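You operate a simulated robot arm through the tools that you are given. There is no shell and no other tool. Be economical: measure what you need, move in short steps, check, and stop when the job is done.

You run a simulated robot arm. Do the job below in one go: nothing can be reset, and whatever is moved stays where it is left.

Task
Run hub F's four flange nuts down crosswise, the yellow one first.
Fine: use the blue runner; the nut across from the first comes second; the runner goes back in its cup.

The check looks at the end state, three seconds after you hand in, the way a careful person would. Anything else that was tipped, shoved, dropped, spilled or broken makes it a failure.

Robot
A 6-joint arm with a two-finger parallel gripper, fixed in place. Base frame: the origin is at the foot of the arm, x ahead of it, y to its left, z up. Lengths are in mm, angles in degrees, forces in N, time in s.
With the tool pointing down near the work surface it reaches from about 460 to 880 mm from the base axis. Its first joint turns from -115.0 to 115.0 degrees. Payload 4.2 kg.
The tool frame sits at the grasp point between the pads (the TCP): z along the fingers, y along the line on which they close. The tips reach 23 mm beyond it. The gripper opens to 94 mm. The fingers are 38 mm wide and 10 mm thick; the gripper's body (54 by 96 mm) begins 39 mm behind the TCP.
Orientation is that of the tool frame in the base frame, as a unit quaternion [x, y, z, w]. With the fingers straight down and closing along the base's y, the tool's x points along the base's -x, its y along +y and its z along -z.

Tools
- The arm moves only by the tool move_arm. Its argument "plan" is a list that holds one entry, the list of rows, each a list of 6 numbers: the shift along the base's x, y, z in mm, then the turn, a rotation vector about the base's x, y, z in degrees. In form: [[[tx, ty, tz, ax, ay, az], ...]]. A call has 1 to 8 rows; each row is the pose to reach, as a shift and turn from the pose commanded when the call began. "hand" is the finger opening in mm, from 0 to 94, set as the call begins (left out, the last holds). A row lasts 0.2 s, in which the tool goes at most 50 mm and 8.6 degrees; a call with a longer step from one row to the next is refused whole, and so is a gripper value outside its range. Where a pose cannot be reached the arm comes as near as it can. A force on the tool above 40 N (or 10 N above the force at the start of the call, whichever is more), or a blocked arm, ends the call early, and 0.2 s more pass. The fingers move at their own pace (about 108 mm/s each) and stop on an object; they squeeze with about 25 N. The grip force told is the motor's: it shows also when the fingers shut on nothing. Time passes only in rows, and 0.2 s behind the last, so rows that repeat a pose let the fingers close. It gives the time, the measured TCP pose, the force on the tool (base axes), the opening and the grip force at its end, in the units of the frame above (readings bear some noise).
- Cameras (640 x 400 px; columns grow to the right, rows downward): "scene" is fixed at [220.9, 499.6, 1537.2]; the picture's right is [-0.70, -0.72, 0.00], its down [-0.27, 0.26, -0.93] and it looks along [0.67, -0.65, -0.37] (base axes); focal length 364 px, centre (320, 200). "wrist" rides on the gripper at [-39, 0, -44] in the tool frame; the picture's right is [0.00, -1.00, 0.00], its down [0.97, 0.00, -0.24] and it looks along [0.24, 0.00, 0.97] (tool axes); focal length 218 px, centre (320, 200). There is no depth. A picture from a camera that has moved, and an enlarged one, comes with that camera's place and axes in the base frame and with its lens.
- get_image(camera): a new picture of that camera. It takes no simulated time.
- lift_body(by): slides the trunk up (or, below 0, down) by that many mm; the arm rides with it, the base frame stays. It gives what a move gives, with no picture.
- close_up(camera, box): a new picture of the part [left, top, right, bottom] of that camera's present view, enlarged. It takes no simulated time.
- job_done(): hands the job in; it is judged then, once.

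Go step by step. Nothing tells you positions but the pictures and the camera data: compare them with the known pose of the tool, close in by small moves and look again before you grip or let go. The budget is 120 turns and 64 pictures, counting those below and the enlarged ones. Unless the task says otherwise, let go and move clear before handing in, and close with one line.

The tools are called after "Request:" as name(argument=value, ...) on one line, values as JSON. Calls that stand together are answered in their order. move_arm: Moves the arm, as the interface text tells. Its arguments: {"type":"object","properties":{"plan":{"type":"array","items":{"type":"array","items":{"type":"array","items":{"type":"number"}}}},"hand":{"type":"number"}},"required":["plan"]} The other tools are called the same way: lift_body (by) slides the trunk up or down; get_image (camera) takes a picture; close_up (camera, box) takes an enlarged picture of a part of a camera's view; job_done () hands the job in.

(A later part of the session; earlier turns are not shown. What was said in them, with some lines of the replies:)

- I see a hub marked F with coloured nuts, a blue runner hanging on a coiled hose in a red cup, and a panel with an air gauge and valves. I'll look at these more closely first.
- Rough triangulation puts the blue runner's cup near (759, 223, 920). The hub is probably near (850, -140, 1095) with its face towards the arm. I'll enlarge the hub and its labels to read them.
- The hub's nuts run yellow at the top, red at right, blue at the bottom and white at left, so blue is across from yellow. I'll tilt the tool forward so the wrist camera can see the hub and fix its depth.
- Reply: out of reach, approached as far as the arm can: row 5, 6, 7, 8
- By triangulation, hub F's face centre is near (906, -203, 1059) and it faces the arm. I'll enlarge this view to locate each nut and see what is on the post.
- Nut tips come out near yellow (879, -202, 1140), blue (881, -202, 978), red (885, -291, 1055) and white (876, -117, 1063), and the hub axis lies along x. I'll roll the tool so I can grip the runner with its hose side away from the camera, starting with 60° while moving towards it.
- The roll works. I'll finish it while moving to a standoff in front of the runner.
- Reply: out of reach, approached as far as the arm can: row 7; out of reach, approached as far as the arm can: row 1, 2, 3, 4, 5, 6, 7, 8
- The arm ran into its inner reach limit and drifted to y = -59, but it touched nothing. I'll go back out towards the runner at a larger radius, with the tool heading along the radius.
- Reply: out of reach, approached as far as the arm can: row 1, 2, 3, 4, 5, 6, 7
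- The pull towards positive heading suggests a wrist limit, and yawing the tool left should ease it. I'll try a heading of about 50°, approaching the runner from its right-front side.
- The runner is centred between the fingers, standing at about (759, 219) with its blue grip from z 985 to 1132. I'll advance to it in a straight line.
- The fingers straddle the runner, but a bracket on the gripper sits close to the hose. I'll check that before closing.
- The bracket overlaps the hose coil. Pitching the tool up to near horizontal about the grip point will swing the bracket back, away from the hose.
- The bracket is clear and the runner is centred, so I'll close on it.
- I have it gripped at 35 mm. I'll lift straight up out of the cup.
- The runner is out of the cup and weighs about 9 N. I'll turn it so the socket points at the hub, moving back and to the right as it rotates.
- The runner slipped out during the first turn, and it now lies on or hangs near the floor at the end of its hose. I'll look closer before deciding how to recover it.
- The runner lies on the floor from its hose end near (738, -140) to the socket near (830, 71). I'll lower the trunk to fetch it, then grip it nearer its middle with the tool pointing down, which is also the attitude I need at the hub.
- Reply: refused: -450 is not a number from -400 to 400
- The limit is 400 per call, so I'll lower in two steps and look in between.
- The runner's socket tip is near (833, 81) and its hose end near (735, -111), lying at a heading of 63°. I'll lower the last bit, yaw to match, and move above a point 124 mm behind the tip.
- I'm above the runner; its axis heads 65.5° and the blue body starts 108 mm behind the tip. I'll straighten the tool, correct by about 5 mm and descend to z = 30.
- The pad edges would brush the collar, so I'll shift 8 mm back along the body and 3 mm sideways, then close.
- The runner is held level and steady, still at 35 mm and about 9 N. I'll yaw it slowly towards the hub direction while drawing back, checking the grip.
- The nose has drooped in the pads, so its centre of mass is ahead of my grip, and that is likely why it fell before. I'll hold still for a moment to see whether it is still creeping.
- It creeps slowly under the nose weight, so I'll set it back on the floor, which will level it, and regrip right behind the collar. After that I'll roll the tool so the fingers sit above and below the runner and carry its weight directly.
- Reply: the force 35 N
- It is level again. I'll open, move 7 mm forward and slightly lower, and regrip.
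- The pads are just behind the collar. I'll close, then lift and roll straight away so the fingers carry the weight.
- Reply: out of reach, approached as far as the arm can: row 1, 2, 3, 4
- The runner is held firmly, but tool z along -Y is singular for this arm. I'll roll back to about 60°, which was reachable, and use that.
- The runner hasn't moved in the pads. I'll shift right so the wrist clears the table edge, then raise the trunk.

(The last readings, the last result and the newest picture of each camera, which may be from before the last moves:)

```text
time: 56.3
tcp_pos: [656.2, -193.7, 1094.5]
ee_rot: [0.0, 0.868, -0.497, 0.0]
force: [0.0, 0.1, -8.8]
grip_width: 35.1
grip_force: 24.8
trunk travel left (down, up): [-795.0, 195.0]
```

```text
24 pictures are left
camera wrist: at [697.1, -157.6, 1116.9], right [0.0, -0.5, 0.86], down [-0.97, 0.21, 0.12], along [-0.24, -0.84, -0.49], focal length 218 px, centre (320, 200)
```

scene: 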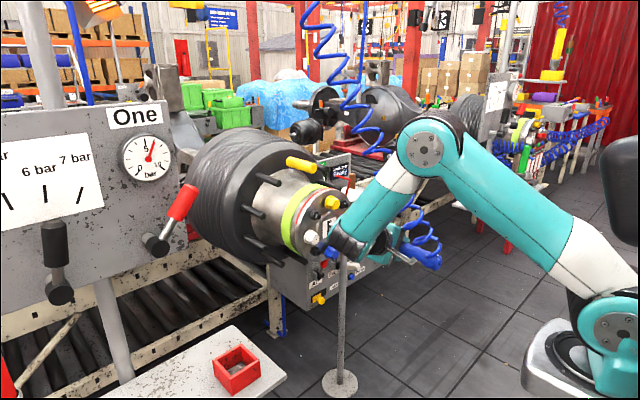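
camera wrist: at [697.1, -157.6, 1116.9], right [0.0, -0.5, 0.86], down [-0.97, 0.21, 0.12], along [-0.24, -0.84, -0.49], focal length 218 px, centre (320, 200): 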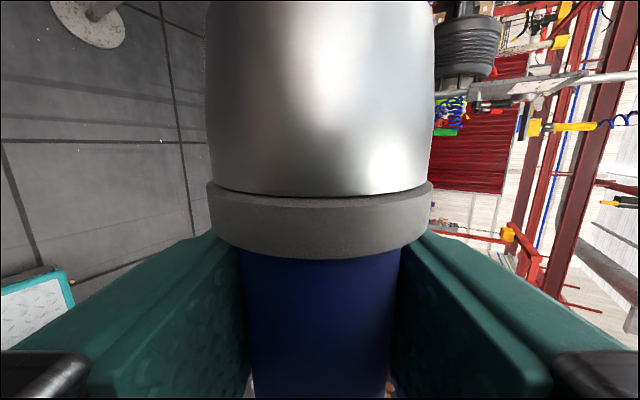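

The grip is steady. With the face normal along x, the nut centres fit a circle at (-202.5, 1059) with radius 81 and tips near x = 880. I'll line up with the yellow nut, socket about 35 mm short, and look.

Request:
move_arm(plan=[[[15, -2, 12, 0, 0.2, -0.4], [30, -5, 24, 0, 0.4, -0.8], [45, -7, 36, 0, 0.6, -1.1], [59, -8.8, 45, 0, 0.75, -1.3], [59, -8.8, 45, 0, 0.75, -1.3]]])

Request:
close_up(camera="scene", box=[290, 150, 410, 260])

```text
time: 57.5
tcp_pos: [716.1, -203.2, 1138.6]
ee_rot: [0.007, 0.867, -0.498, -0.013]
force: [-0.9, -0.1, -8.9]
grip_width: 34.8
grip_force: 24.9
trunk travel left (down, up): [-795.0, 195.0]
```

```text
3.64 times, centred on (350, 205) of scene
camera zoom: at [220.9, 499.6, 1537.2], right [-0.7, -0.72, 0.0], down [-0.27, 0.26, -0.93], along [0.67, -0.65, -0.37], focal length 1323 px, centre (211, 182)
```

zoom: 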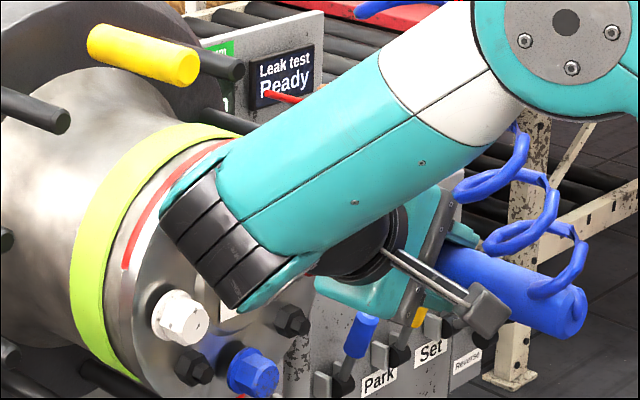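

The forearm hides the nut in this view, so I'll advance slowly and feel for contact.

Request:
move_arm(plan=[[[8, 0, 0, 0, 0, 0], [16, 0, 0, 0, 0, 0], [23, 0, 0, 0, 0, 0], [29, 0, 0, 0, 0, 0], [34, 0, 0, 0, 0, 0], [38, 0, 0, 0, 0, 0]]])

```text
time: 58.9
tcp_pos: [751.6, -204.2, 1138.7]
ee_rot: [0.008, 0.867, -0.498, -0.015]
force: [-26.2, 3.7, -12.3]
grip_width: 35.3
grip_force: 24.9
trunk travel left (down, up): [-795.0, 195.0]
```

I have 26 N of contact with the socket tip at about x = 882, right at the nut's tip. I'll hold briefly to see whether it turns and drops on.

Request:
move_arm(plan=[[[-1, 0, 0, 0, 0, 0], [-1, 0, 0, 0, 0, 0], [-1, 0, 0, 0, 0, 0], [-1, 0, 0, 0, 0, 0], [-1, 0, 0, 0, 0, 0]]])

Request:
get_image(camera="wrist")

```text
time: 60.1
tcp_pos: [750.3, -204.4, 1138.1]
ee_rot: [0.008, 0.867, -0.498, -0.013]
force: [-27.0, -1.8, -18.8]
grip_width: 35.1
grip_force: 25.0
trunk travel left (down, up): [-795.0, 195.0]
```

```text
22 pictures are left
camera wrist: at [793.0, -168.0, 1161.3], right [0.0, -0.51, 0.86], down [-0.96, 0.23, 0.14], along [-0.27, -0.83, -0.49], focal length 218 px, centre (320, 200)
```

wrist: 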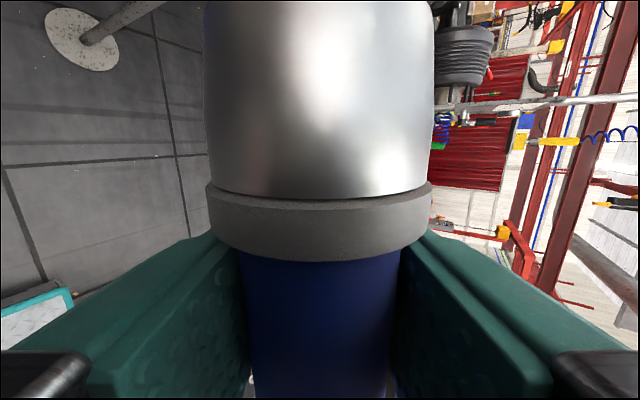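

The sideways force suggests the socket isn't centred, and I can't see it from here. I'll back off and roll the tool to the other side so the scene camera gets a clear view of socket and nut.

Request:
move_arm(plan=[[[-8, 0, 0, 0, 0, 0], [-25, 0, 0, 0, 0, 0], [-45, 0, 0, 8, 0, 0], [-60, 0, 0, 16, 0, 0], [-60, 0, 0, 24, 0, 0], [-60, 0, 0, 32, 0, 0], [-60, 0, 0, 40, 0, 0], [-60, 0, 0, 48, 0, 0]]])

Request:
move_arm(plan=[[[0, 0, 0, 8, 0, 0], [0, 0, 0, 16, 0, 0], [0, 0, 0, 24, 0, 0], [0, 0, 0, 32, 0, 0], [0, 0, 0, 40, 0, 0], [0, 0, 0, 48, 0, 0], [0, 0, 0, 56, 0, 0]]])

Request:
close_up(camera="scene", box=[290, 150, 410, 260])

Request:
get_image(camera="wrist")

```text
time: 61.9
tcp_pos: [692.1, -203.7, 1138.5]
ee_rot: [0.002, 0.995, -0.101, -0.014]
force: [0.1, 1.2, -8.3]
grip_width: 35.1
grip_force: 24.8
trunk travel left (down, up): [-795.0, 195.0]
```

```text
time: 63.5
tcp_pos: [693.0, -204.5, 1138.9]
ee_rot: [-0.003, 0.926, 0.377, -0.013]
force: [-0.5, -0.4, -8.4]
grip_width: 34.8
grip_force: 24.9
trunk travel left (down, up): [-795.0, 195.0]
```

```text
3.64 times, centred on (350, 205) of scene
camera zoom: at [220.9, 499.6, 1537.2], right [-0.7, -0.72, 0.0], down [-0.27, 0.26, -0.93], along [0.67, -0.65, -0.37], focal length 1323 px, centre (211, 182)
```

zoom: 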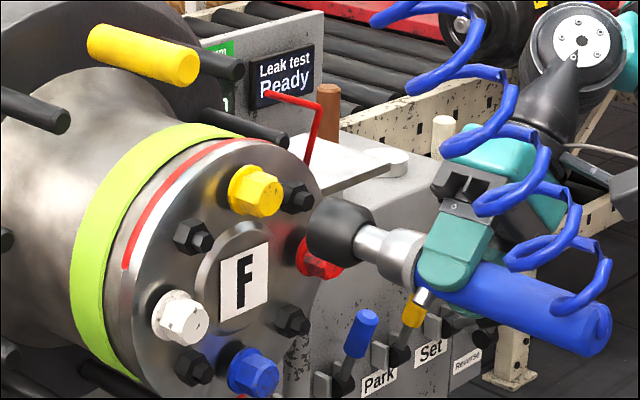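

```text
20 pictures are left
camera wrist: at [733.8, -234.7, 1170.8], right [0.0, -0.72, -0.7], down [-0.96, -0.18, 0.19], along [-0.27, 0.67, -0.69], focal length 218 px, centre (320, 200)
```

wrist: 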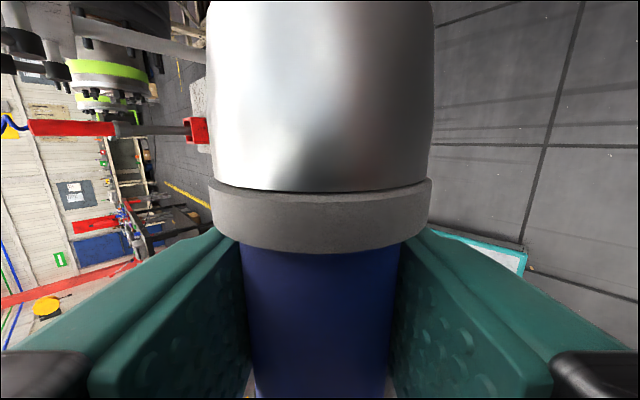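

Now I can see it: the socket sits roughly 11 mm low because the nose points down a few degrees. I'll pitch the nose up 3.5° and nudge up 4 mm and left 4 mm, then measure again.

Request:
move_arm(plan=[[[0, 2, 2, 0, -1.7, 0], [0, 4, 4, 0, -3.5, 0], [0, 4, 4, 0, -3.5, 0]]])

Request:
close_up(camera="scene", box=[320, 180, 424, 245])

```text
time: 64.3
tcp_pos: [692.4, -198.5, 1143.2]
ee_rot: [-0.016, 0.926, 0.376, 0.015]
force: [0.3, -0.4, -8.9]
grip_width: 35.0
grip_force: 25.0
trunk travel left (down, up): [-795.0, 195.0]
```

```text
6.15 times, centred on (372, 212) of scene
camera zoom: at [220.9, 499.6, 1537.2], right [-0.7, -0.72, 0.0], down [-0.27, 0.26, -0.93], along [0.67, -0.65, -0.37], focal length 2239 px, centre (0, 123)
```

zoom: 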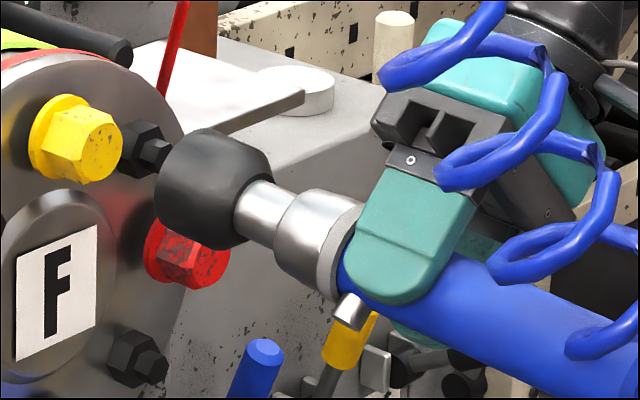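

Relative to the line through the nut, the socket is now about 4 mm high with the nose tipped up a little too far. I'll take back 2° of pitch, then advance gently.

Request:
move_arm(plan=[[[0, 0, 0, 0, 2, 0], [10, 0, 0, 0, 2, 0], [20, 0, 0, 0, 2, 0], [30, 0, 0, 0, 2, 0], [40, 0, 0, 0, 2, 0], [46, 0, 0, 0, 2, 0]]])

Request:
close_up(camera="scene", box=[310, 180, 390, 230])

```text
time: 65.7
tcp_pos: [729.0, -193.1, 1137.6]
ee_rot: [-0.009, 0.927, 0.376, 0.001]
force: [0.7, 0.1, -9.1]
grip_width: 34.9
grip_force: 25.1
out of reach, approached as far as the arm can: row 5, 6
trunk travel left (down, up): [-795.0, 195.0]
```

```text
8.00 times, centred on (350, 205) of scene
camera zoom: at [220.9, 499.6, 1537.2], right [-0.7, -0.72, 0.0], down [-0.27, 0.26, -0.93], along [0.67, -0.65, -0.37], focal length 2910 px, centre (80, 160)
```

zoom: 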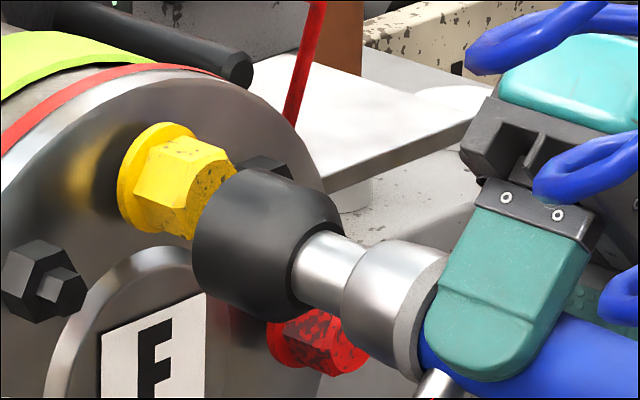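

With this much roll the arm runs out of reach beyond x of about 738. I'll roll back to about 15°, which gains reach, restore the planned height and y, and look again.

Request:
move_arm(plan=[[[-10, 0, 2, -7.5, 0, 0], [-10, -2, 4, -15, 0, 0], [-10, -4, 5, -22.5, 0, 0], [-10, -5.4, 5.6, -30, 0, 0], [-5, -5.4, 5.6, -30, 0, 0], [0, -5.4, 5.6, -30, 0, 0]]])

Request:
close_up(camera="scene", box=[310, 180, 390, 230])

```text
time: 67.1
tcp_pos: [729.6, -198.9, 1142.8]
ee_rot: [-0.009, 0.992, 0.123, -0.003]
force: [-0.5, -1.1, -7.8]
grip_width: 35.3
grip_force: 24.6
trunk travel left (down, up): [-795.0, 195.0]
```

```text
8.00 times, centred on (350, 205) of scene
camera zoom: at [220.9, 499.6, 1537.2], right [-0.7, -0.72, 0.0], down [-0.27, 0.26, -0.93], along [0.67, -0.65, -0.37], focal length 2910 px, centre (80, 160)
```

zoom: 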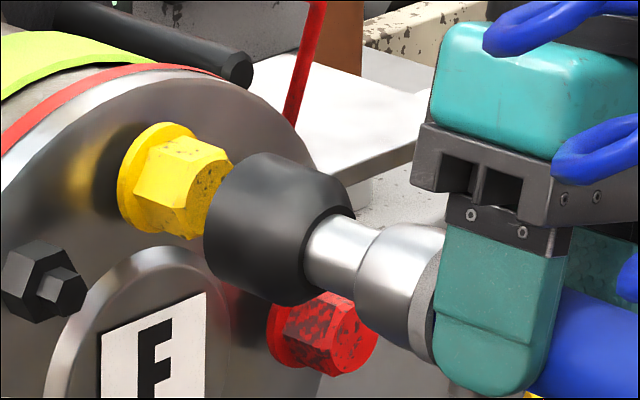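

The socket is now lined up with the yellow nut to within a millimetre or two, about 20 mm short. I'll advance slowly.

Request:
move_arm(plan=[[[6, 0, 0, 0, 0, 0], [12, 0, 0, 0, 0, 0], [18, 0, 0, 0, 0, 0], [23, 0, 0, 0, 0, 0], [27, 0, 0, 0, 0, 0], [31, 0, 0, 0, 0, 0], [35, 0, 0, 0, 0, 0]]])

Request:
close_up(camera="scene", box=[310, 180, 390, 230])

```text
time: 68.7
tcp_pos: [763.6, -200.5, 1142.3]
ee_rot: [-0.008, 0.992, 0.123, -0.002]
force: [-0.5, -3.4, -6.5]
grip_width: 35.1
grip_force: 24.9
trunk travel left (down, up): [-795.0, 195.0]
```

```text
8.00 times, centred on (350, 205) of scene
camera zoom: at [220.9, 499.6, 1537.2], right [-0.7, -0.72, 0.0], down [-0.27, 0.26, -0.93], along [0.67, -0.65, -0.37], focal length 2910 px, centre (80, 160)
```

zoom: 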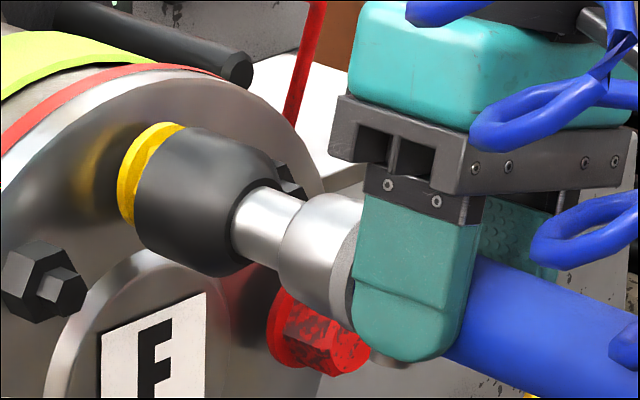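

The socket is over the nut with almost no force. I'll press on gently and hold to see whether it runs.

Request:
move_arm(plan=[[[3, 0, 0, 0, 0, 0], [6, 0, 0, 0, 0, 0], [8, 0, 0, 0, 0, 0], [10, 0, 0, 0, 0, 0], [10, 0, 0, 0, 0, 0], [10, 0, 0, 0, 0, 0]]])

Request:
close_up(camera="scene", box=[310, 180, 390, 230])

```text
time: 70.1
tcp_pos: [772.6, -200.4, 1142.1]
ee_rot: [-0.009, 0.992, 0.125, -0.002]
force: [-7.0, -6.5, -10.0]
grip_width: 35.1
grip_force: 25.4
trunk travel left (down, up): [-795.0, 195.0]
```

```text
8.00 times, centred on (350, 205) of scene
camera zoom: at [220.9, 499.6, 1537.2], right [-0.7, -0.72, 0.0], down [-0.27, 0.26, -0.93], along [0.67, -0.65, -0.37], focal length 2910 px, centre (80, 160)
```

zoom: 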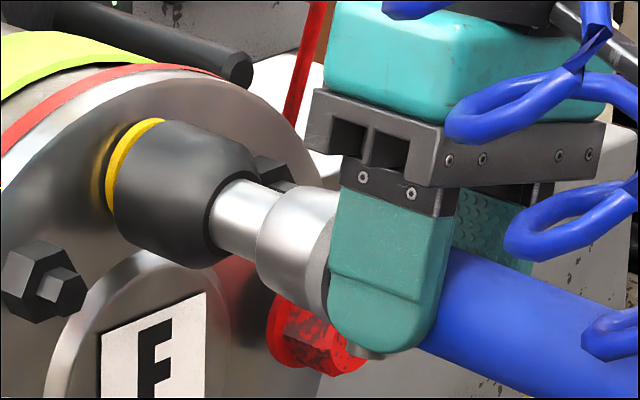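

The yellow flange moved towards the hub, so the runner is driving the nut. I'll keep following until it stops.

Request:
move_arm(plan=[[[2, 0, 0, 0, 0, 0], [4, 0, 0, 0, 0, 0], [6, 0, 0, 0, 0, 0], [7, 0, 0, 0, 0, 0], [8, 0, 0, 0, 0, 0], [8, 0, 0, 0, 0, 0], [8, 0, 0, 0, 0, 0], [8, 0, 0, 0, 0, 0]]])

Request:
close_up(camera="scene", box=[310, 180, 390, 230])

```text
time: 71.9
tcp_pos: [778.1, -199.4, 1143.1]
ee_rot: [-0.009, 0.992, 0.123, -0.005]
force: [-35.3, -5.1, -6.6]
grip_width: 35.2
grip_force: 25.0
trunk travel left (down, up): [-795.0, 195.0]
```

```text
8.00 times, centred on (350, 205) of scene
camera zoom: at [220.9, 499.6, 1537.2], right [-0.7, -0.72, 0.0], down [-0.27, 0.26, -0.93], along [0.67, -0.65, -0.37], focal length 2910 px, centre (80, 160)
```

zoom: 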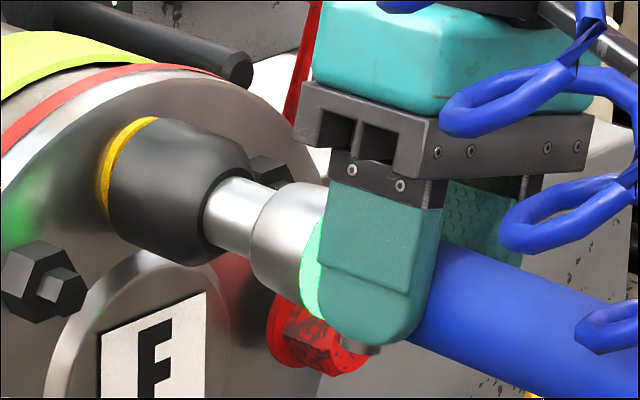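

The ring on the runner turned green, so the yellow nut is tight. I'll back off and move down to the opposite nut, blue.

Request:
move_arm(plan=[[[-8, 0, 0, 0, 0, 0], [-25, 0, 0, 0, 0, 0], [-50, 0, 0, 0, 0, 0], [-68, 0, 0, 0, 0, 0], [-68, 0, -40, 0, 0, 0], [-68, 0, -80, 0, 0, 0], [-68, 0, -120, 0, 0, 0], [-60, 0, -162, 0, 0, 0]]])

Request:
move_arm(plan=[[[4, 0, 0, 0, 0, 0], [8, 0, 0, 0, 0, 0], [10, 0, 0, 0, 0, 0]]])

Request:
close_up(camera="scene", box=[306, 198, 402, 258])

```text
time: 73.7
tcp_pos: [721.2, -198.5, 981.6]
ee_rot: [-0.01, 0.992, 0.124, -0.002]
force: [-0.9, 0.0, -7.3]
grip_width: 35.1
grip_force: 25.0
trunk travel left (down, up): [-795.0, 195.0]
```

```text
time: 74.5
tcp_pos: [730.8, -199.9, 980.1]
ee_rot: [-0.009, 0.992, 0.124, -0.003]
force: [0.0, 0.0, -9.3]
grip_width: 35.0
grip_force: 24.6
trunk travel left (down, up): [-795.0, 195.0]
```

```text
6.67 times, centred on (354, 228) of scene
camera zoom: at [220.9, 499.6, 1537.2], right [-0.7, -0.72, 0.0], down [-0.27, 0.26, -0.93], along [0.67, -0.65, -0.37], focal length 2425 px, centre (93, 13)
```

zoom: 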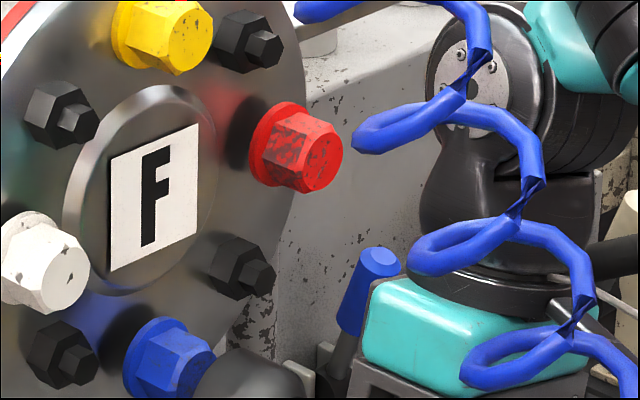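

I need a slightly lower crop to see the socket against the blue nut.

Request:
close_up(camera="scene", box=[310, 225, 390, 275])

```text
8.00 times, centred on (350, 250) of scene
camera zoom: at [220.9, 499.6, 1537.2], right [-0.7, -0.72, 0.0], down [-0.27, 0.26, -0.93], along [0.67, -0.65, -0.37], focal length 2910 px, centre (80, -200)
```

zoom: 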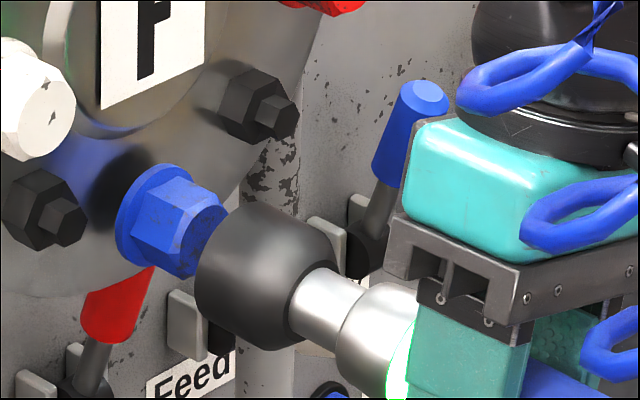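

The blue nut is lined up as well as the yellow one was. I'll go up 1 mm and then advance and press as before.

Request:
move_arm(plan=[[[6, 0, 1, 0, 0, 0], [12, 0, 1, 0, 0, 0], [18, 0, 1, 0, 0, 0], [23, 0, 1, 0, 0, 0], [27, 0, 1, 0, 0, 0], [31, 0, 1, 0, 0, 0], [34, 0, 1, 0, 0, 0]]])

Request:
move_arm(plan=[[[3, 0, 0, 0, 0, 0], [6, 0, 0, 0, 0, 0], [8, 0, 0, 0, 0, 0], [10, 0, 0, 0, 0, 0], [10, 0, 0, 0, 0, 0], [10, 0, 0, 0, 0, 0]]])

Request:
move_arm(plan=[[[2, 0, 0, 0, 0, 0], [4, 0, 0, 0, 0, 0], [6, 0, 0, 0, 0, 0], [7, 0, 0, 0, 0, 0], [8, 0, 0, 0, 0, 0], [8, 0, 0, 0, 0, 0], [8, 0, 0, 0, 0, 0], [8, 0, 0, 0, 0, 0]]])

Request:
close_up(camera="scene", box=[310, 225, 390, 275])

```text
time: 76.1
tcp_pos: [764.1, -199.4, 981.2]
ee_rot: [-0.009, 0.992, 0.123, -0.003]
force: [-2.0, -4.5, -14.0]
grip_width: 34.6
grip_force: 25.3
trunk travel left (down, up): [-795.0, 195.0]
```

```text
time: 77.5
tcp_pos: [775.9, -199.9, 980.9]
ee_rot: [-0.008, 0.992, 0.123, -0.003]
force: [-6.8, -5.7, -16.4]
grip_width: 35.1
grip_force: 25.3
trunk travel left (down, up): [-795.0, 195.0]
```

```text
time: 79.3
tcp_pos: [779.4, -199.4, 982.4]
ee_rot: [-0.008, 0.992, 0.124, -0.007]
force: [-35.1, -6.9, -5.8]
grip_width: 35.4
grip_force: 25.4
trunk travel left (down, up): [-795.0, 195.0]
```

```text
8.00 times, centred on (350, 250) of scene
camera zoom: at [220.9, 499.6, 1537.2], right [-0.7, -0.72, 0.0], down [-0.27, 0.26, -0.93], along [0.67, -0.65, -0.37], focal length 2910 px, centre (80, -200)
```

zoom: 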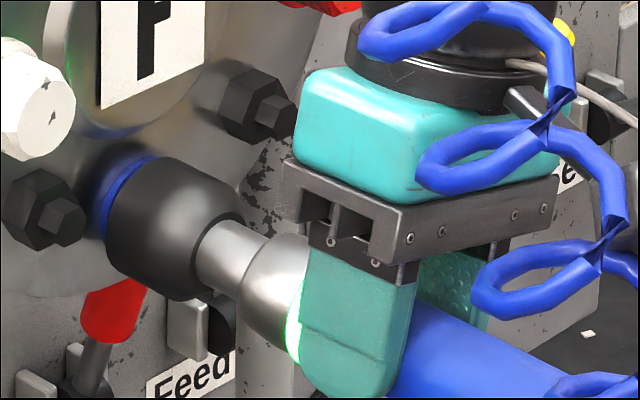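

Same signature: the nut stopped at x = 779, 35 N, green ring, so blue is tight. Next is red, at the right of the hub.

Request:
move_arm(plan=[[[-8, 0, 0, 0, 0, 0], [-25, 0, 0, 0, 0, 0], [-50, 0, 0, 0, 0, 0], [-66, 0, 0, 0, 0, 0], [-66, -25, 25, 0, 0, 0], [-66, -50, 50, 0, 0, 0], [-60, -70, 70, 0, 0, 0], [-49, -81.5, 80, 0, 0, 0]]])

Request:
move_arm(plan=[[[0, 0, 0, 0, 0, 0]]])

Request:
close_up(camera="scene", box=[325, 200, 405, 250])

```text
time: 81.1
tcp_pos: [734.1, -282.0, 1062.1]
ee_rot: [-0.009, 0.992, 0.124, -0.004]
force: [-0.2, 0.1, -9.0]
grip_width: 35.0
grip_force: 25.4
trunk travel left (down, up): [-795.0, 195.0]
```

```text
time: 81.5
tcp_pos: [734.7, -280.1, 1061.4]
ee_rot: [-0.009, 0.992, 0.124, -0.003]
force: [-0.2, -0.3, -8.8]
grip_width: 34.9
grip_force: 24.8
trunk travel left (down, up): [-795.0, 195.0]
```

```text
8.00 times, centred on (365, 225) of scene
camera zoom: at [220.9, 499.6, 1537.2], right [-0.7, -0.72, 0.0], down [-0.27, 0.26, -0.93], along [0.67, -0.65, -0.37], focal length 2910 px, centre (-40, 0)
```

zoom: 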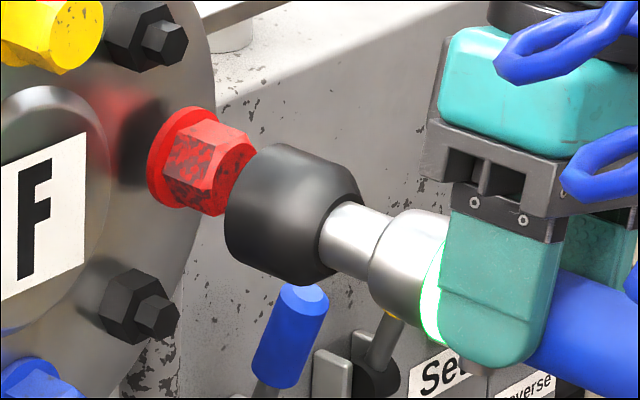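

For red, the socket reads about 5 mm low and 2–3 mm to the right. I'll correct that and advance while watching the force.

Request:
move_arm(plan=[[[0, 1.5, 2.5, 0, 0, 0], [0, 2.5, 4.5, 0, 0, 0], [6, 2.5, 4.5, 0, 0, 0], [12, 2.5, 4.5, 0, 0, 0], [18, 2.5, 4.5, 0, 0, 0], [22, 2.5, 4.5, 0, 0, 0], [26, 2.5, 4.5, 0, 0, 0], [29, 2.5, 4.5, 0, 0, 0]]])

```text
time: 83.3
tcp_pos: [762.9, -279.3, 1066.4]
ee_rot: [-0.008, 0.992, 0.124, -0.002]
force: [-3.4, -12.3, -9.0]
grip_width: 36.2
grip_force: 24.8
trunk travel left (down, up): [-795.0, 195.0]
```

It's engaged, with some sideways load, so I'll ease 2.5 mm back in y and press.

Request:
move_arm(plan=[[[1, -2, 0, 0, 0, 0], [4, -2.5, 0, 0, 0, 0], [7, -2.5, 0, 0, 0, 0], [9, -2.5, 0, 0, 0, 0], [11, -2.5, 0, 0, 0, 0], [11, -2.5, 0, 0, 0, 0], [11, -2.5, 0, 0, 0, 0]]])

Request:
move_arm(plan=[[[2, 0, 0, 0, 0, 0], [4, 0, 0, 0, 0, 0], [6, 0, 0, 0, 0, 0], [7, 0, 0, 0, 0, 0], [8, 0, 0, 0, 0, 0], [8, 0, 0, 0, 0, 0], [8, 0, 0, 0, 0, 0], [8, 0, 0, 0, 0, 0]]])

Request:
close_up(camera="scene", box=[310, 190, 406, 250])

```text
time: 84.9
tcp_pos: [775.0, -281.5, 1066.5]
ee_rot: [-0.008, 0.992, 0.123, -0.002]
force: [3.4, -5.4, -14.7]
grip_width: 35.5
grip_force: 25.1
trunk travel left (down, up): [-795.0, 195.0]
```

```text
time: 86.7
tcp_pos: [779.9, -282.7, 1067.1]
ee_rot: [-0.008, 0.992, 0.125, -0.005]
force: [-27.8, -3.8, -10.3]
grip_width: 35.3
grip_force: 25.2
trunk travel left (down, up): [-795.0, 195.0]
```

```text
6.67 times, centred on (358, 220) of scene
camera zoom: at [220.9, 499.6, 1537.2], right [-0.7, -0.72, 0.0], down [-0.27, 0.26, -0.93], along [0.67, -0.65, -0.37], focal length 2425 px, centre (67, 67)
```

zoom: 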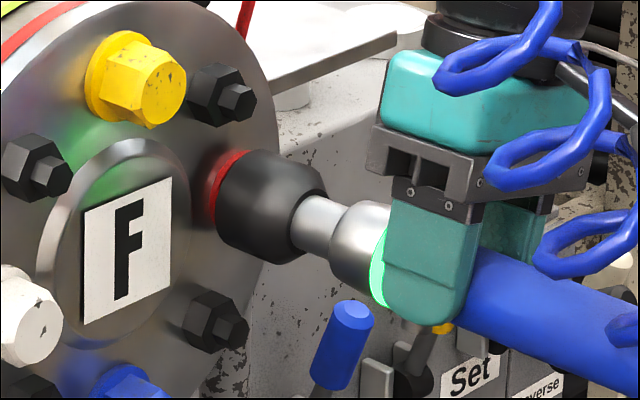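

Red stops at the same depth, but I can't be sure the green ring isn't left over from blue. I'll press 1 mm more and hold briefly.

Request:
move_arm(plan=[[[1, 0, 0, 0, 0, 0], [1.5, 0, 0, 0, 0, 0], [1.5, 0, 0, 0, 0, 0], [1.5, 0, 0, 0, 0, 0]]])

Request:
move_arm(plan=[[[-8, 0, 0, 0, 0, 0], [-25, 0, 0, 0, 0, 0], [-50, 0, 0, 0, 0, 0], [-68, 0, 0, 0, 0, 0], [-68, 40, 0, 0, 0, 0], [-68, 80, 0, 0, 0, 0], [-68, 120, 0, 0, 0, 0], [-55, 162, 0, 0, 0, 0]]])

Request:
move_arm(plan=[[[5, 0, 0, 0, 0, 0], [5, 0, 0, 0, 0, 0]]])

Request:
close_up(camera="scene", box=[300, 190, 380, 260])

```text
time: 87.7
tcp_pos: [781.1, -281.4, 1067.4]
ee_rot: [-0.008, 0.992, 0.124, -0.006]
force: [-35.0, -5.4, -7.1]
grip_width: 35.4
grip_force: 24.6
trunk travel left (down, up): [-795.0, 195.0]
```

```text
time: 89.5
tcp_pos: [728.4, -119.6, 1066.0]
ee_rot: [-0.008, 0.992, 0.125, -0.002]
force: [0.5, -0.5, -8.8]
grip_width: 35.3
grip_force: 24.8
trunk travel left (down, up): [-795.0, 195.0]
```

```text
time: 90.1
tcp_pos: [732.1, -118.7, 1064.3]
ee_rot: [-0.01, 0.992, 0.124, -0.003]
force: [0.1, -0.1, -9.1]
grip_width: 35.3
grip_force: 24.9
trunk travel left (down, up): [-795.0, 195.0]
```

```text
5.71 times, centred on (340, 225) of scene
camera zoom: at [220.9, 499.6, 1537.2], right [-0.7, -0.72, 0.0], down [-0.27, 0.26, -0.93], along [0.67, -0.65, -0.37], focal length 2079 px, centre (206, 57)
```

zoom: 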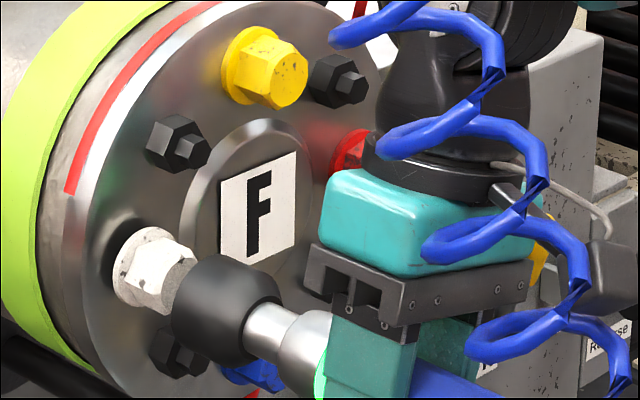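

White is lined up almost exactly. I'll advance and press.

Request:
move_arm(plan=[[[6, 0, 0, 0, 0, 0], [12, 0, 0, 0, 0, 0], [18, 0, 0, 0, 0, 0], [23, 0, 0, 0, 0, 0], [27, 0, 0, 0, 0, 0], [31, 0, 0, 0, 0, 0]]])

Request:
move_arm(plan=[[[3, 0, 0, 0, 0, 0], [6, 0, 0, 0, 0, 0], [8, 0, 0, 0, 0, 0], [10, 0, 0, 0, 0, 0], [10, 0, 0, 0, 0, 0], [10, 0, 0, 0, 0, 0]]])

Request:
move_arm(plan=[[[2, 0, 0, 0, 0, 0], [4, 0, 0, 0, 0, 0], [6, 0, 0, 0, 0, 0], [8, 0, 0, 0, 0, 0], [9, 0, 0, 0, 0, 0], [9, 0, 0, 0, 0, 0], [9, 0, 0, 0, 0, 0], [9, 0, 0, 0, 0, 0]]])

```text
time: 91.5
tcp_pos: [764.4, -119.9, 1066.5]
ee_rot: [-0.009, 0.992, 0.124, -0.003]
force: [0.4, 0.2, -9.5]
grip_width: 35.0
grip_force: 25.4
trunk travel left (down, up): [-795.0, 195.0]
```

```text
time: 92.9
tcp_pos: [776.5, -119.1, 1067.8]
ee_rot: [-0.009, 0.992, 0.124, -0.002]
force: [0.5, 0.1, -10.0]
grip_width: 35.3
grip_force: 24.6
trunk travel left (down, up): [-795.0, 195.0]
```

```text
time: 94.7
tcp_pos: [779.5, -120.8, 1066.4]
ee_rot: [-0.009, 0.992, 0.123, -0.006]
force: [-31.5, 0.9, -5.7]
grip_width: 35.0
grip_force: 24.8
trunk travel left (down, up): [-795.0, 195.0]
```

White stopped at the same depth and force. I'll press 1 mm more, then back away and undo the roll before checking all four nuts.

Request:
move_arm(plan=[[[1, 0, 0, 0, 0, 0], [1, 0, 0, 0, 0, 0], [1, 0, 0, 0, 0, 0]]])

Request:
move_arm(plan=[[[-8, 0, 0, 0, 0, 0], [-28, 0, 0, 0, 0, 0], [-55, 0, 0, 0, 0, 0], [-80, 15, 20, -3.5, 0, 0], [-95, 35, 45, -7, 0, 0], [-105, 55, 70, -10.5, 0, 0], [-112, 70, 95, -14.2, 0, 0], [-116, 80, 115, -14.2, 0, 0]]])

Request:
close_up(camera="scene", box=[280, 160, 420, 270])

```text
time: 95.5
tcp_pos: [782.5, -119.0, 1065.9]
ee_rot: [-0.008, 0.992, 0.122, -0.006]
force: [-33.2, -0.2, -7.2]
grip_width: 35.2
grip_force: 24.4
trunk travel left (down, up): [-795.0, 195.0]
```

```text
time: 97.3
tcp_pos: [668.0, -37.2, 1180.8]
ee_rot: [-0.008, 1.0, 0.001, -0.005]
force: [0.3, -0.6, -8.9]
grip_width: 35.4
grip_force: 25.0
trunk travel left (down, up): [-795.0, 195.0]
```

```text
3.64 times, centred on (350, 215) of scene
camera zoom: at [220.9, 499.6, 1537.2], right [-0.7, -0.72, 0.0], down [-0.27, 0.26, -0.93], along [0.67, -0.65, -0.37], focal length 1323 px, centre (211, 146)
```

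zoom: 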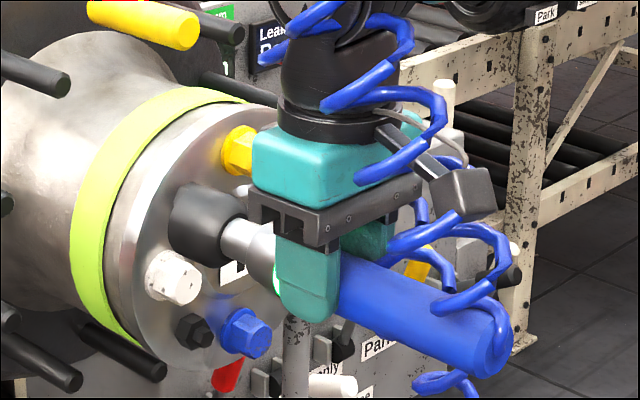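

All four nuts look run down. Now I'll turn the runner upright again on the way back to the cup.

Request:
move_arm(plan=[[[0, 16, 0, 5.47, 2.46, -5.47], [0, 32, 0, 10.9, 4.9, -10.9], [0, 48, 0, 16.4, 7.37, -16.4], [0, 64, 0, 21.9, 9.83, -21.9], [0, 80, 0, 27.3, 12.3, -27.3], [-5, 97, 0, 32.8, 14.75, -32.8]]])

Request:
move_arm(plan=[[[2, 20, 0, 5.47, 2.46, -5.47], [6, 40, 0, 10.9, 4.9, -10.9], [12, 58, 0, 16.4, 7.37, -16.4], [18, 74, 0, 21.9, 9.83, -21.9], [24, 88, 0, 27.3, 12.3, -27.3], [28, 100, 0, 32.8, 14.75, -32.8]]])

Request:
move_arm(plan=[[[10, 10, 0, 5.47, 2.46, -5.47], [22, 20, 0, 10.9, 4.9, -10.9], [34, 30, 0, 16.4, 7.37, -16.4], [46, 40, 0, 21.9, 9.83, -21.9], [58, 50, -5, 27.3, 12.3, -27.3], [70, 59, -10, 32.8, 14.75, -32.8]]])

Request:
get_image(camera="scene")

```text
time: 98.7
tcp_pos: [662.5, 57.8, 1181.4]
ee_rot: [0.27, 0.912, 0.281, -0.127]
force: [-0.3, -0.9, -9.6]
grip_width: 35.1
grip_force: 24.7
trunk travel left (down, up): [-795.0, 195.0]
```

```text
time: 100.1
tcp_pos: [690.8, 159.4, 1181.7]
ee_rot: [0.499, 0.663, 0.511, -0.226]
force: [0.1, 0.1, -8.3]
grip_width: 35.1
grip_force: 24.7
trunk travel left (down, up): [-795.0, 195.0]
```

```text
time: 101.5
tcp_pos: [761.7, 217.0, 1172.4]
ee_rot: [0.639, 0.296, 0.65, -0.286]
force: [0.1, -0.5, -9.4]
grip_width: 34.9
grip_force: 25.2
trunk travel left (down, up): [-795.0, 195.0]
```

```text
6 pictures are left
```

scene: 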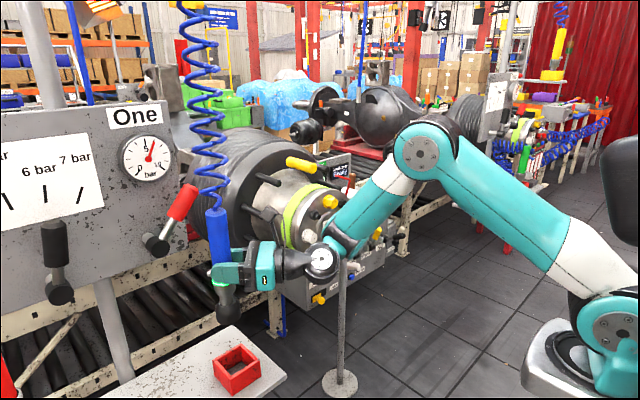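

It's still held and nearly upright. I'll lower so the socket is just above the cup, then check alignment in both cameras.

Request:
move_arm(plan=[[[0, 0, -15, 0, 0, 0], [0, 0, -35, 0, 0, 0], [0, 0, -55, 0, 0, 0], [0, 0, -70, 0, 0, 0]]])

Request:
close_up(camera="scene", box=[180, 270, 300, 400])

Request:
get_image(camera="wrist")

```text
time: 102.5
tcp_pos: [761.6, 217.0, 1101.1]
ee_rot: [0.639, 0.297, 0.65, -0.285]
force: [-0.2, -0.7, -8.2]
grip_width: 35.0
grip_force: 25.0
trunk travel left (down, up): [-795.0, 195.0]
```

```text
3.08 times, centred on (240, 335) of scene
camera zoom: at [220.9, 499.6, 1537.2], right [-0.7, -0.72, 0.0], down [-0.27, 0.26, -0.93], along [0.67, -0.65, -0.37], focal length 1119 px, centre (566, -215)
```

zoom: 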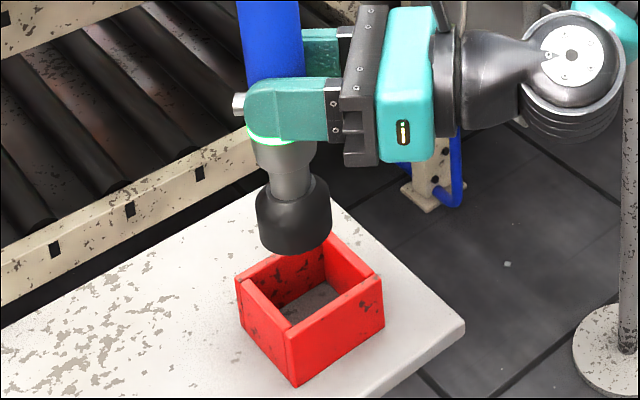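

```text
4 pictures are left
camera wrist: at [734.1, 182.9, 1063.0], right [-0.75, 0.66, -0.02], down [-0.18, -0.17, 0.97], along [0.64, 0.73, 0.25], focal length 218 px, centre (320, 200)
```

wrist: 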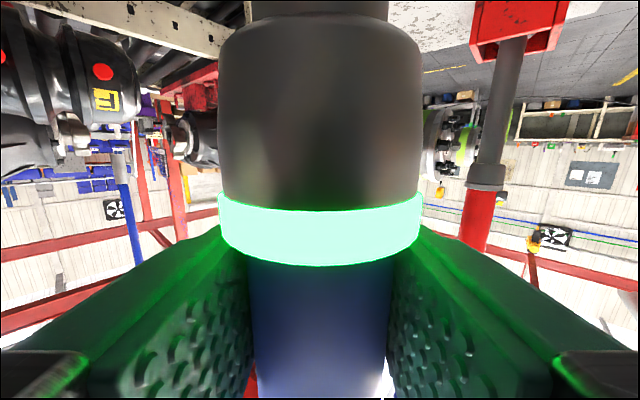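

The runner's axis sits about 7 mm beyond the grip centre and leans back about 2°. I'll straighten it and shift so it hangs over the cup centre, then check.

Request:
move_arm(plan=[[[-3.4, -2.3, 0, 1.1, -0.2, 0], [-6.8, -4.7, 0, 2.26, -0.44, 0], [-6.8, -4.7, -10, 2.26, -0.44, 0], [-6.8, -4.7, -20, 2.26, -0.44, 0]]])

Request:
close_up(camera="scene", box=[195, 300, 275, 400])

```text
time: 103.5
tcp_pos: [754.4, 212.4, 1082.3]
ee_rot: [0.631, 0.285, 0.658, -0.297]
force: [0.1, 1.0, -8.6]
grip_width: 35.1
grip_force: 24.8
trunk travel left (down, up): [-795.0, 195.0]
```

```text
4.00 times, centred on (235, 350) of scene
camera zoom: at [220.9, 499.6, 1537.2], right [-0.7, -0.72, 0.0], down [-0.27, 0.26, -0.93], along [0.67, -0.65, -0.37], focal length 1455 px, centre (660, -400)
```

zoom: 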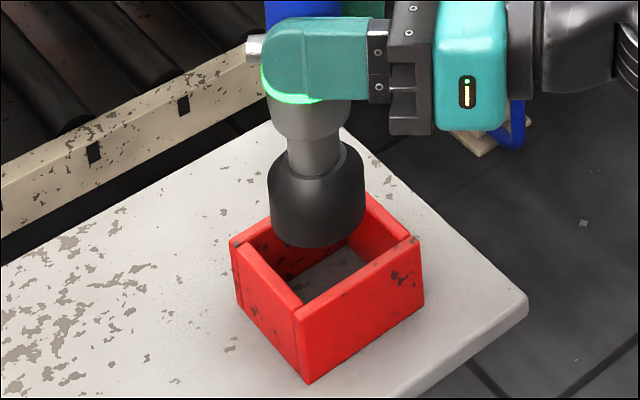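

The socket is close to centred over the cup. I'll shift another 3 mm and lower in small steps, watching the force.

Request:
move_arm(plan=[[[-2, -2.2, 0, 0, 0, 0], [-2, -2.2, -6, 0, 0, 0], [-2, -2.2, -12, 0, 0, 0], [-2, -2.2, -18, 0, 0, 0], [-2, -2.2, -24, 0, 0, 0]]])

Request:
close_up(camera="scene", box=[195, 300, 275, 400])

```text
time: 104.7
tcp_pos: [753.0, 210.1, 1057.7]
ee_rot: [0.63, 0.284, 0.658, -0.297]
force: [-0.4, -0.1, -9.0]
grip_width: 35.0
grip_force: 25.1
trunk travel left (down, up): [-795.0, 195.0]
```

```text
4.00 times, centred on (235, 350) of scene
camera zoom: at [220.9, 499.6, 1537.2], right [-0.7, -0.72, 0.0], down [-0.27, 0.26, -0.93], along [0.67, -0.65, -0.37], focal length 1455 px, centre (660, -400)
```

zoom: 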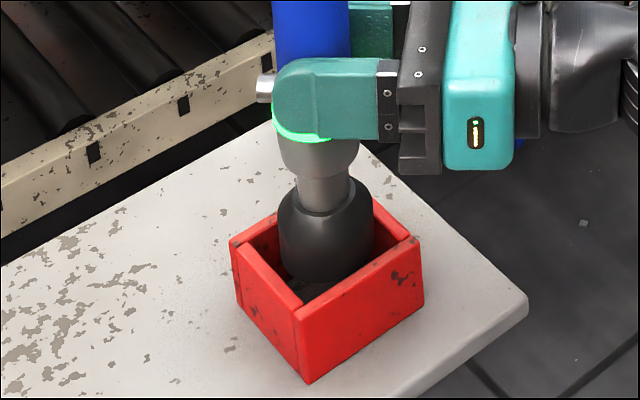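

The socket is inside the cup without touching. I'll lower until it bottoms out.

Request:
move_arm(plan=[[[0, 0, -4, 0, 0, 0], [0, 0, -8, 0, 0, 0], [0, 0, -12, 0, 0, 0], [0, 0, -16, 0, 0, 0]]])

Request:
move_arm(plan=[[[0, 0, -3, 0, 0, 0], [0, 0, -5, 0, 0, 0]]])

```text
time: 105.7
tcp_pos: [751.8, 210.1, 1040.6]
ee_rot: [0.632, 0.284, 0.658, -0.296]
force: [0.1, -0.4, -9.6]
grip_width: 34.8
grip_force: 24.9
trunk travel left (down, up): [-795.0, 195.0]
```

```text
time: 106.3
tcp_pos: [753.3, 209.1, 1035.7]
ee_rot: [0.631, 0.284, 0.658, -0.296]
force: [-0.3, 0.6, -8.4]
grip_width: 34.8
grip_force: 25.1
trunk travel left (down, up): [-795.0, 195.0]
```

No contact yet, so I'll keep lowering in small steps.

Request:
move_arm(plan=[[[0, 0, -3, 0, 0, 0], [0, 0, -6, 0, 0, 0]]])

Request:
move_arm(plan=[[[0, 0, -2, 0, 0, 0], [0, 0, -4, 0, 0, 0]]])

```text
time: 106.9
tcp_pos: [751.6, 208.5, 1030.8]
ee_rot: [0.631, 0.284, 0.658, -0.296]
force: [0.4, -0.1, -9.3]
grip_width: 34.8
grip_force: 25.2
trunk travel left (down, up): [-795.0, 195.0]
```

```text
time: 107.5
tcp_pos: [752.7, 210.9, 1027.1]
ee_rot: [0.631, 0.285, 0.658, -0.296]
force: [1.0, -0.3, -8.5]
grip_width: 34.8
grip_force: 25.2
trunk travel left (down, up): [-795.0, 195.0]
```

Request:
move_arm(plan=[[[0, 0, -3, 0, 0, 0], [0, 0, -5, 0, 0, 0]]])

Request:
close_up(camera="scene", box=[195, 280, 275, 400])

```text
time: 108.1
tcp_pos: [752.6, 210.5, 1020.5]
ee_rot: [0.631, 0.284, 0.658, -0.296]
force: [0.5, -0.1, -8.9]
grip_width: 34.8
grip_force: 24.7
trunk travel left (down, up): [-795.0, 195.0]
```

```text
3.33 times, centred on (235, 340) of scene
camera zoom: at [220.9, 499.6, 1537.2], right [-0.7, -0.72, 0.0], down [-0.27, 0.26, -0.93], along [0.67, -0.65, -0.37], focal length 1213 px, centre (603, -267)
```

zoom: 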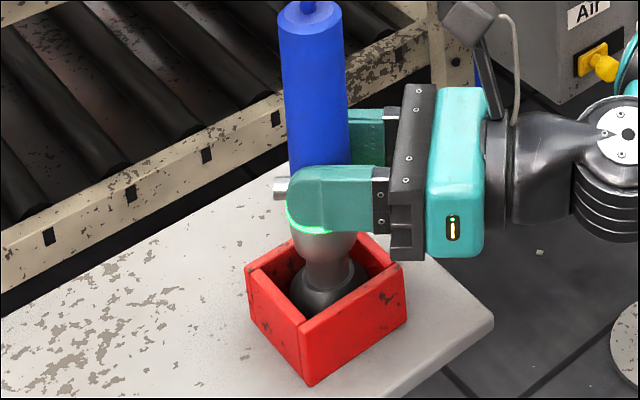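

The runner's top is about 8 mm above its original standing height, so I'll go down a little more until it touches.

Request:
move_arm(plan=[[[0, 0, -2, 0, 0, 0], [0, 0, -4, 0, 0, 0]]])

Request:
move_arm(plan=[[[0, 0, -1.5, 0, 0, 0], [0, 0, -3, 0, 0, 0]]])

```text
time: 108.7
tcp_pos: [752.4, 210.5, 1017.7]
ee_rot: [0.63, 0.284, 0.659, -0.297]
force: [-1.0, -1.2, -3.4]
grip_width: 35.1
grip_force: 25.2
trunk travel left (down, up): [-795.0, 195.0]
```

```text
time: 109.3
tcp_pos: [752.6, 209.9, 1018.3]
ee_rot: [0.629, 0.283, 0.66, -0.297]
force: [-1.9, -1.6, 18.3]
grip_width: 35.1
grip_force: 24.8
trunk travel left (down, up): [-795.0, 195.0]
```

It's on the cup floor. I'll ease the pressure off and open the fingers.

Request:
move_arm(plan=[[[0, 0, 2.5, 0, 0, 0], [0, 0, 2.5, 0, 0, 0]]])

Request:
move_arm(plan=[[[0, 0, 0, 0, 0, 0], [0, 0, 0, 0, 0, 0], [0, 0, 0, 0, 0, 0]]], hand=86)

Request:
move_arm(plan=[[[-6.6, -7.5, 0, 0, 0, 0], [-20, -22.4, 0, 0, 0, 0], [-40, -45, 0, 0, 0, 0], [-60, -67, 0, 0, 0, 0], [-80, -90, 5, 0, 0, 0], [-90, -105, 20, 0, 0, 0]]])

Request:
get_image(camera="scene")

```text
time: 109.9
tcp_pos: [753.4, 210.0, 1018.5]
ee_rot: [0.63, 0.285, 0.659, -0.297]
force: [7.1, 3.6, 12.5]
grip_width: 34.8
grip_force: 24.9
trunk travel left (down, up): [-795.0, 195.0]
```

```text
time: 110.7
tcp_pos: [751.7, 210.2, 1017.0]
ee_rot: [0.632, 0.284, 0.658, -0.296]
force: [-1.2, 0.1, 0.2]
grip_width: 86.1
grip_force: 0.0
trunk travel left (down, up): [-795.0, 195.0]
```

```text
time: 112.1
tcp_pos: [749.6, 163.1, 1037.4]
ee_rot: [0.633, 0.285, 0.657, -0.296]
force: [-0.5, 0.6, 0.0]
grip_width: 86.0
grip_force: 0.0
out of reach, approached as far as the arm can: row 2, 3, 4, 5, 6
trunk travel left (down, up): [-795.0, 195.0]
```

```text
0 pictures are left
```

scene: 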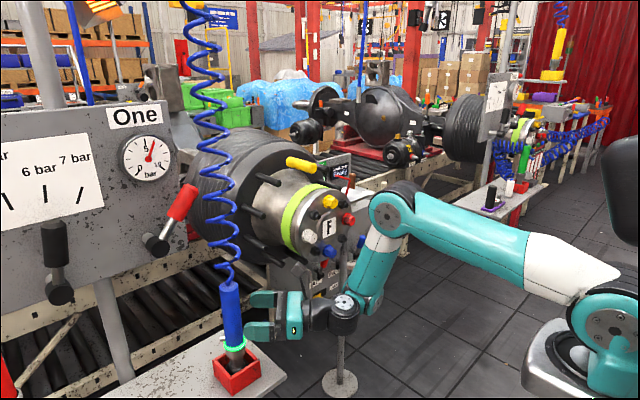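

The runner stands in its cup as at the start, but the retreat was cut short by a reach limit. I have no pictures left, so I'll swing away about the arm's base axis, which takes the fingertips straight away from the runner.

Request:
move_arm(plan=[[[4.7, -26.3, 0, 0, 0, -2], [9, -52.7, 0, 0, 0, -4], [12.4, -79.2, 0, 0, 0, -6], [14.9, -105.9, 0, 0, 0, -8]]])

```text
time: 113.1
tcp_pos: [788.1, 66.0, 1042.7]
ee_rot: [0.651, 0.24, 0.676, -0.249]
force: [-0.3, -0.2, 0.5]
grip_width: 86.1
grip_force: 0.0
out of reach, approached as far as the arm can: row 1, 2, 3, 4
trunk travel left (down, up): [-795.0, 195.0]
```

The arm is clear of the runner by about 150 mm with no contact forces, all four nuts are down, and the runner is standing in its cup. I'm handing in.

Request:
job_done()

```text
The job is handed in.
```

Hub F's nuts were run down in the order yellow, blue, red, white with the blue runner, which is back in its cup. I dropped the runner on the floor before the first nut and picked it up again. Each nut stopped at about the same depth at 33–35 N. The green ring lit for yellow but stayed on afterwards, so it doesn't confirm the other three.
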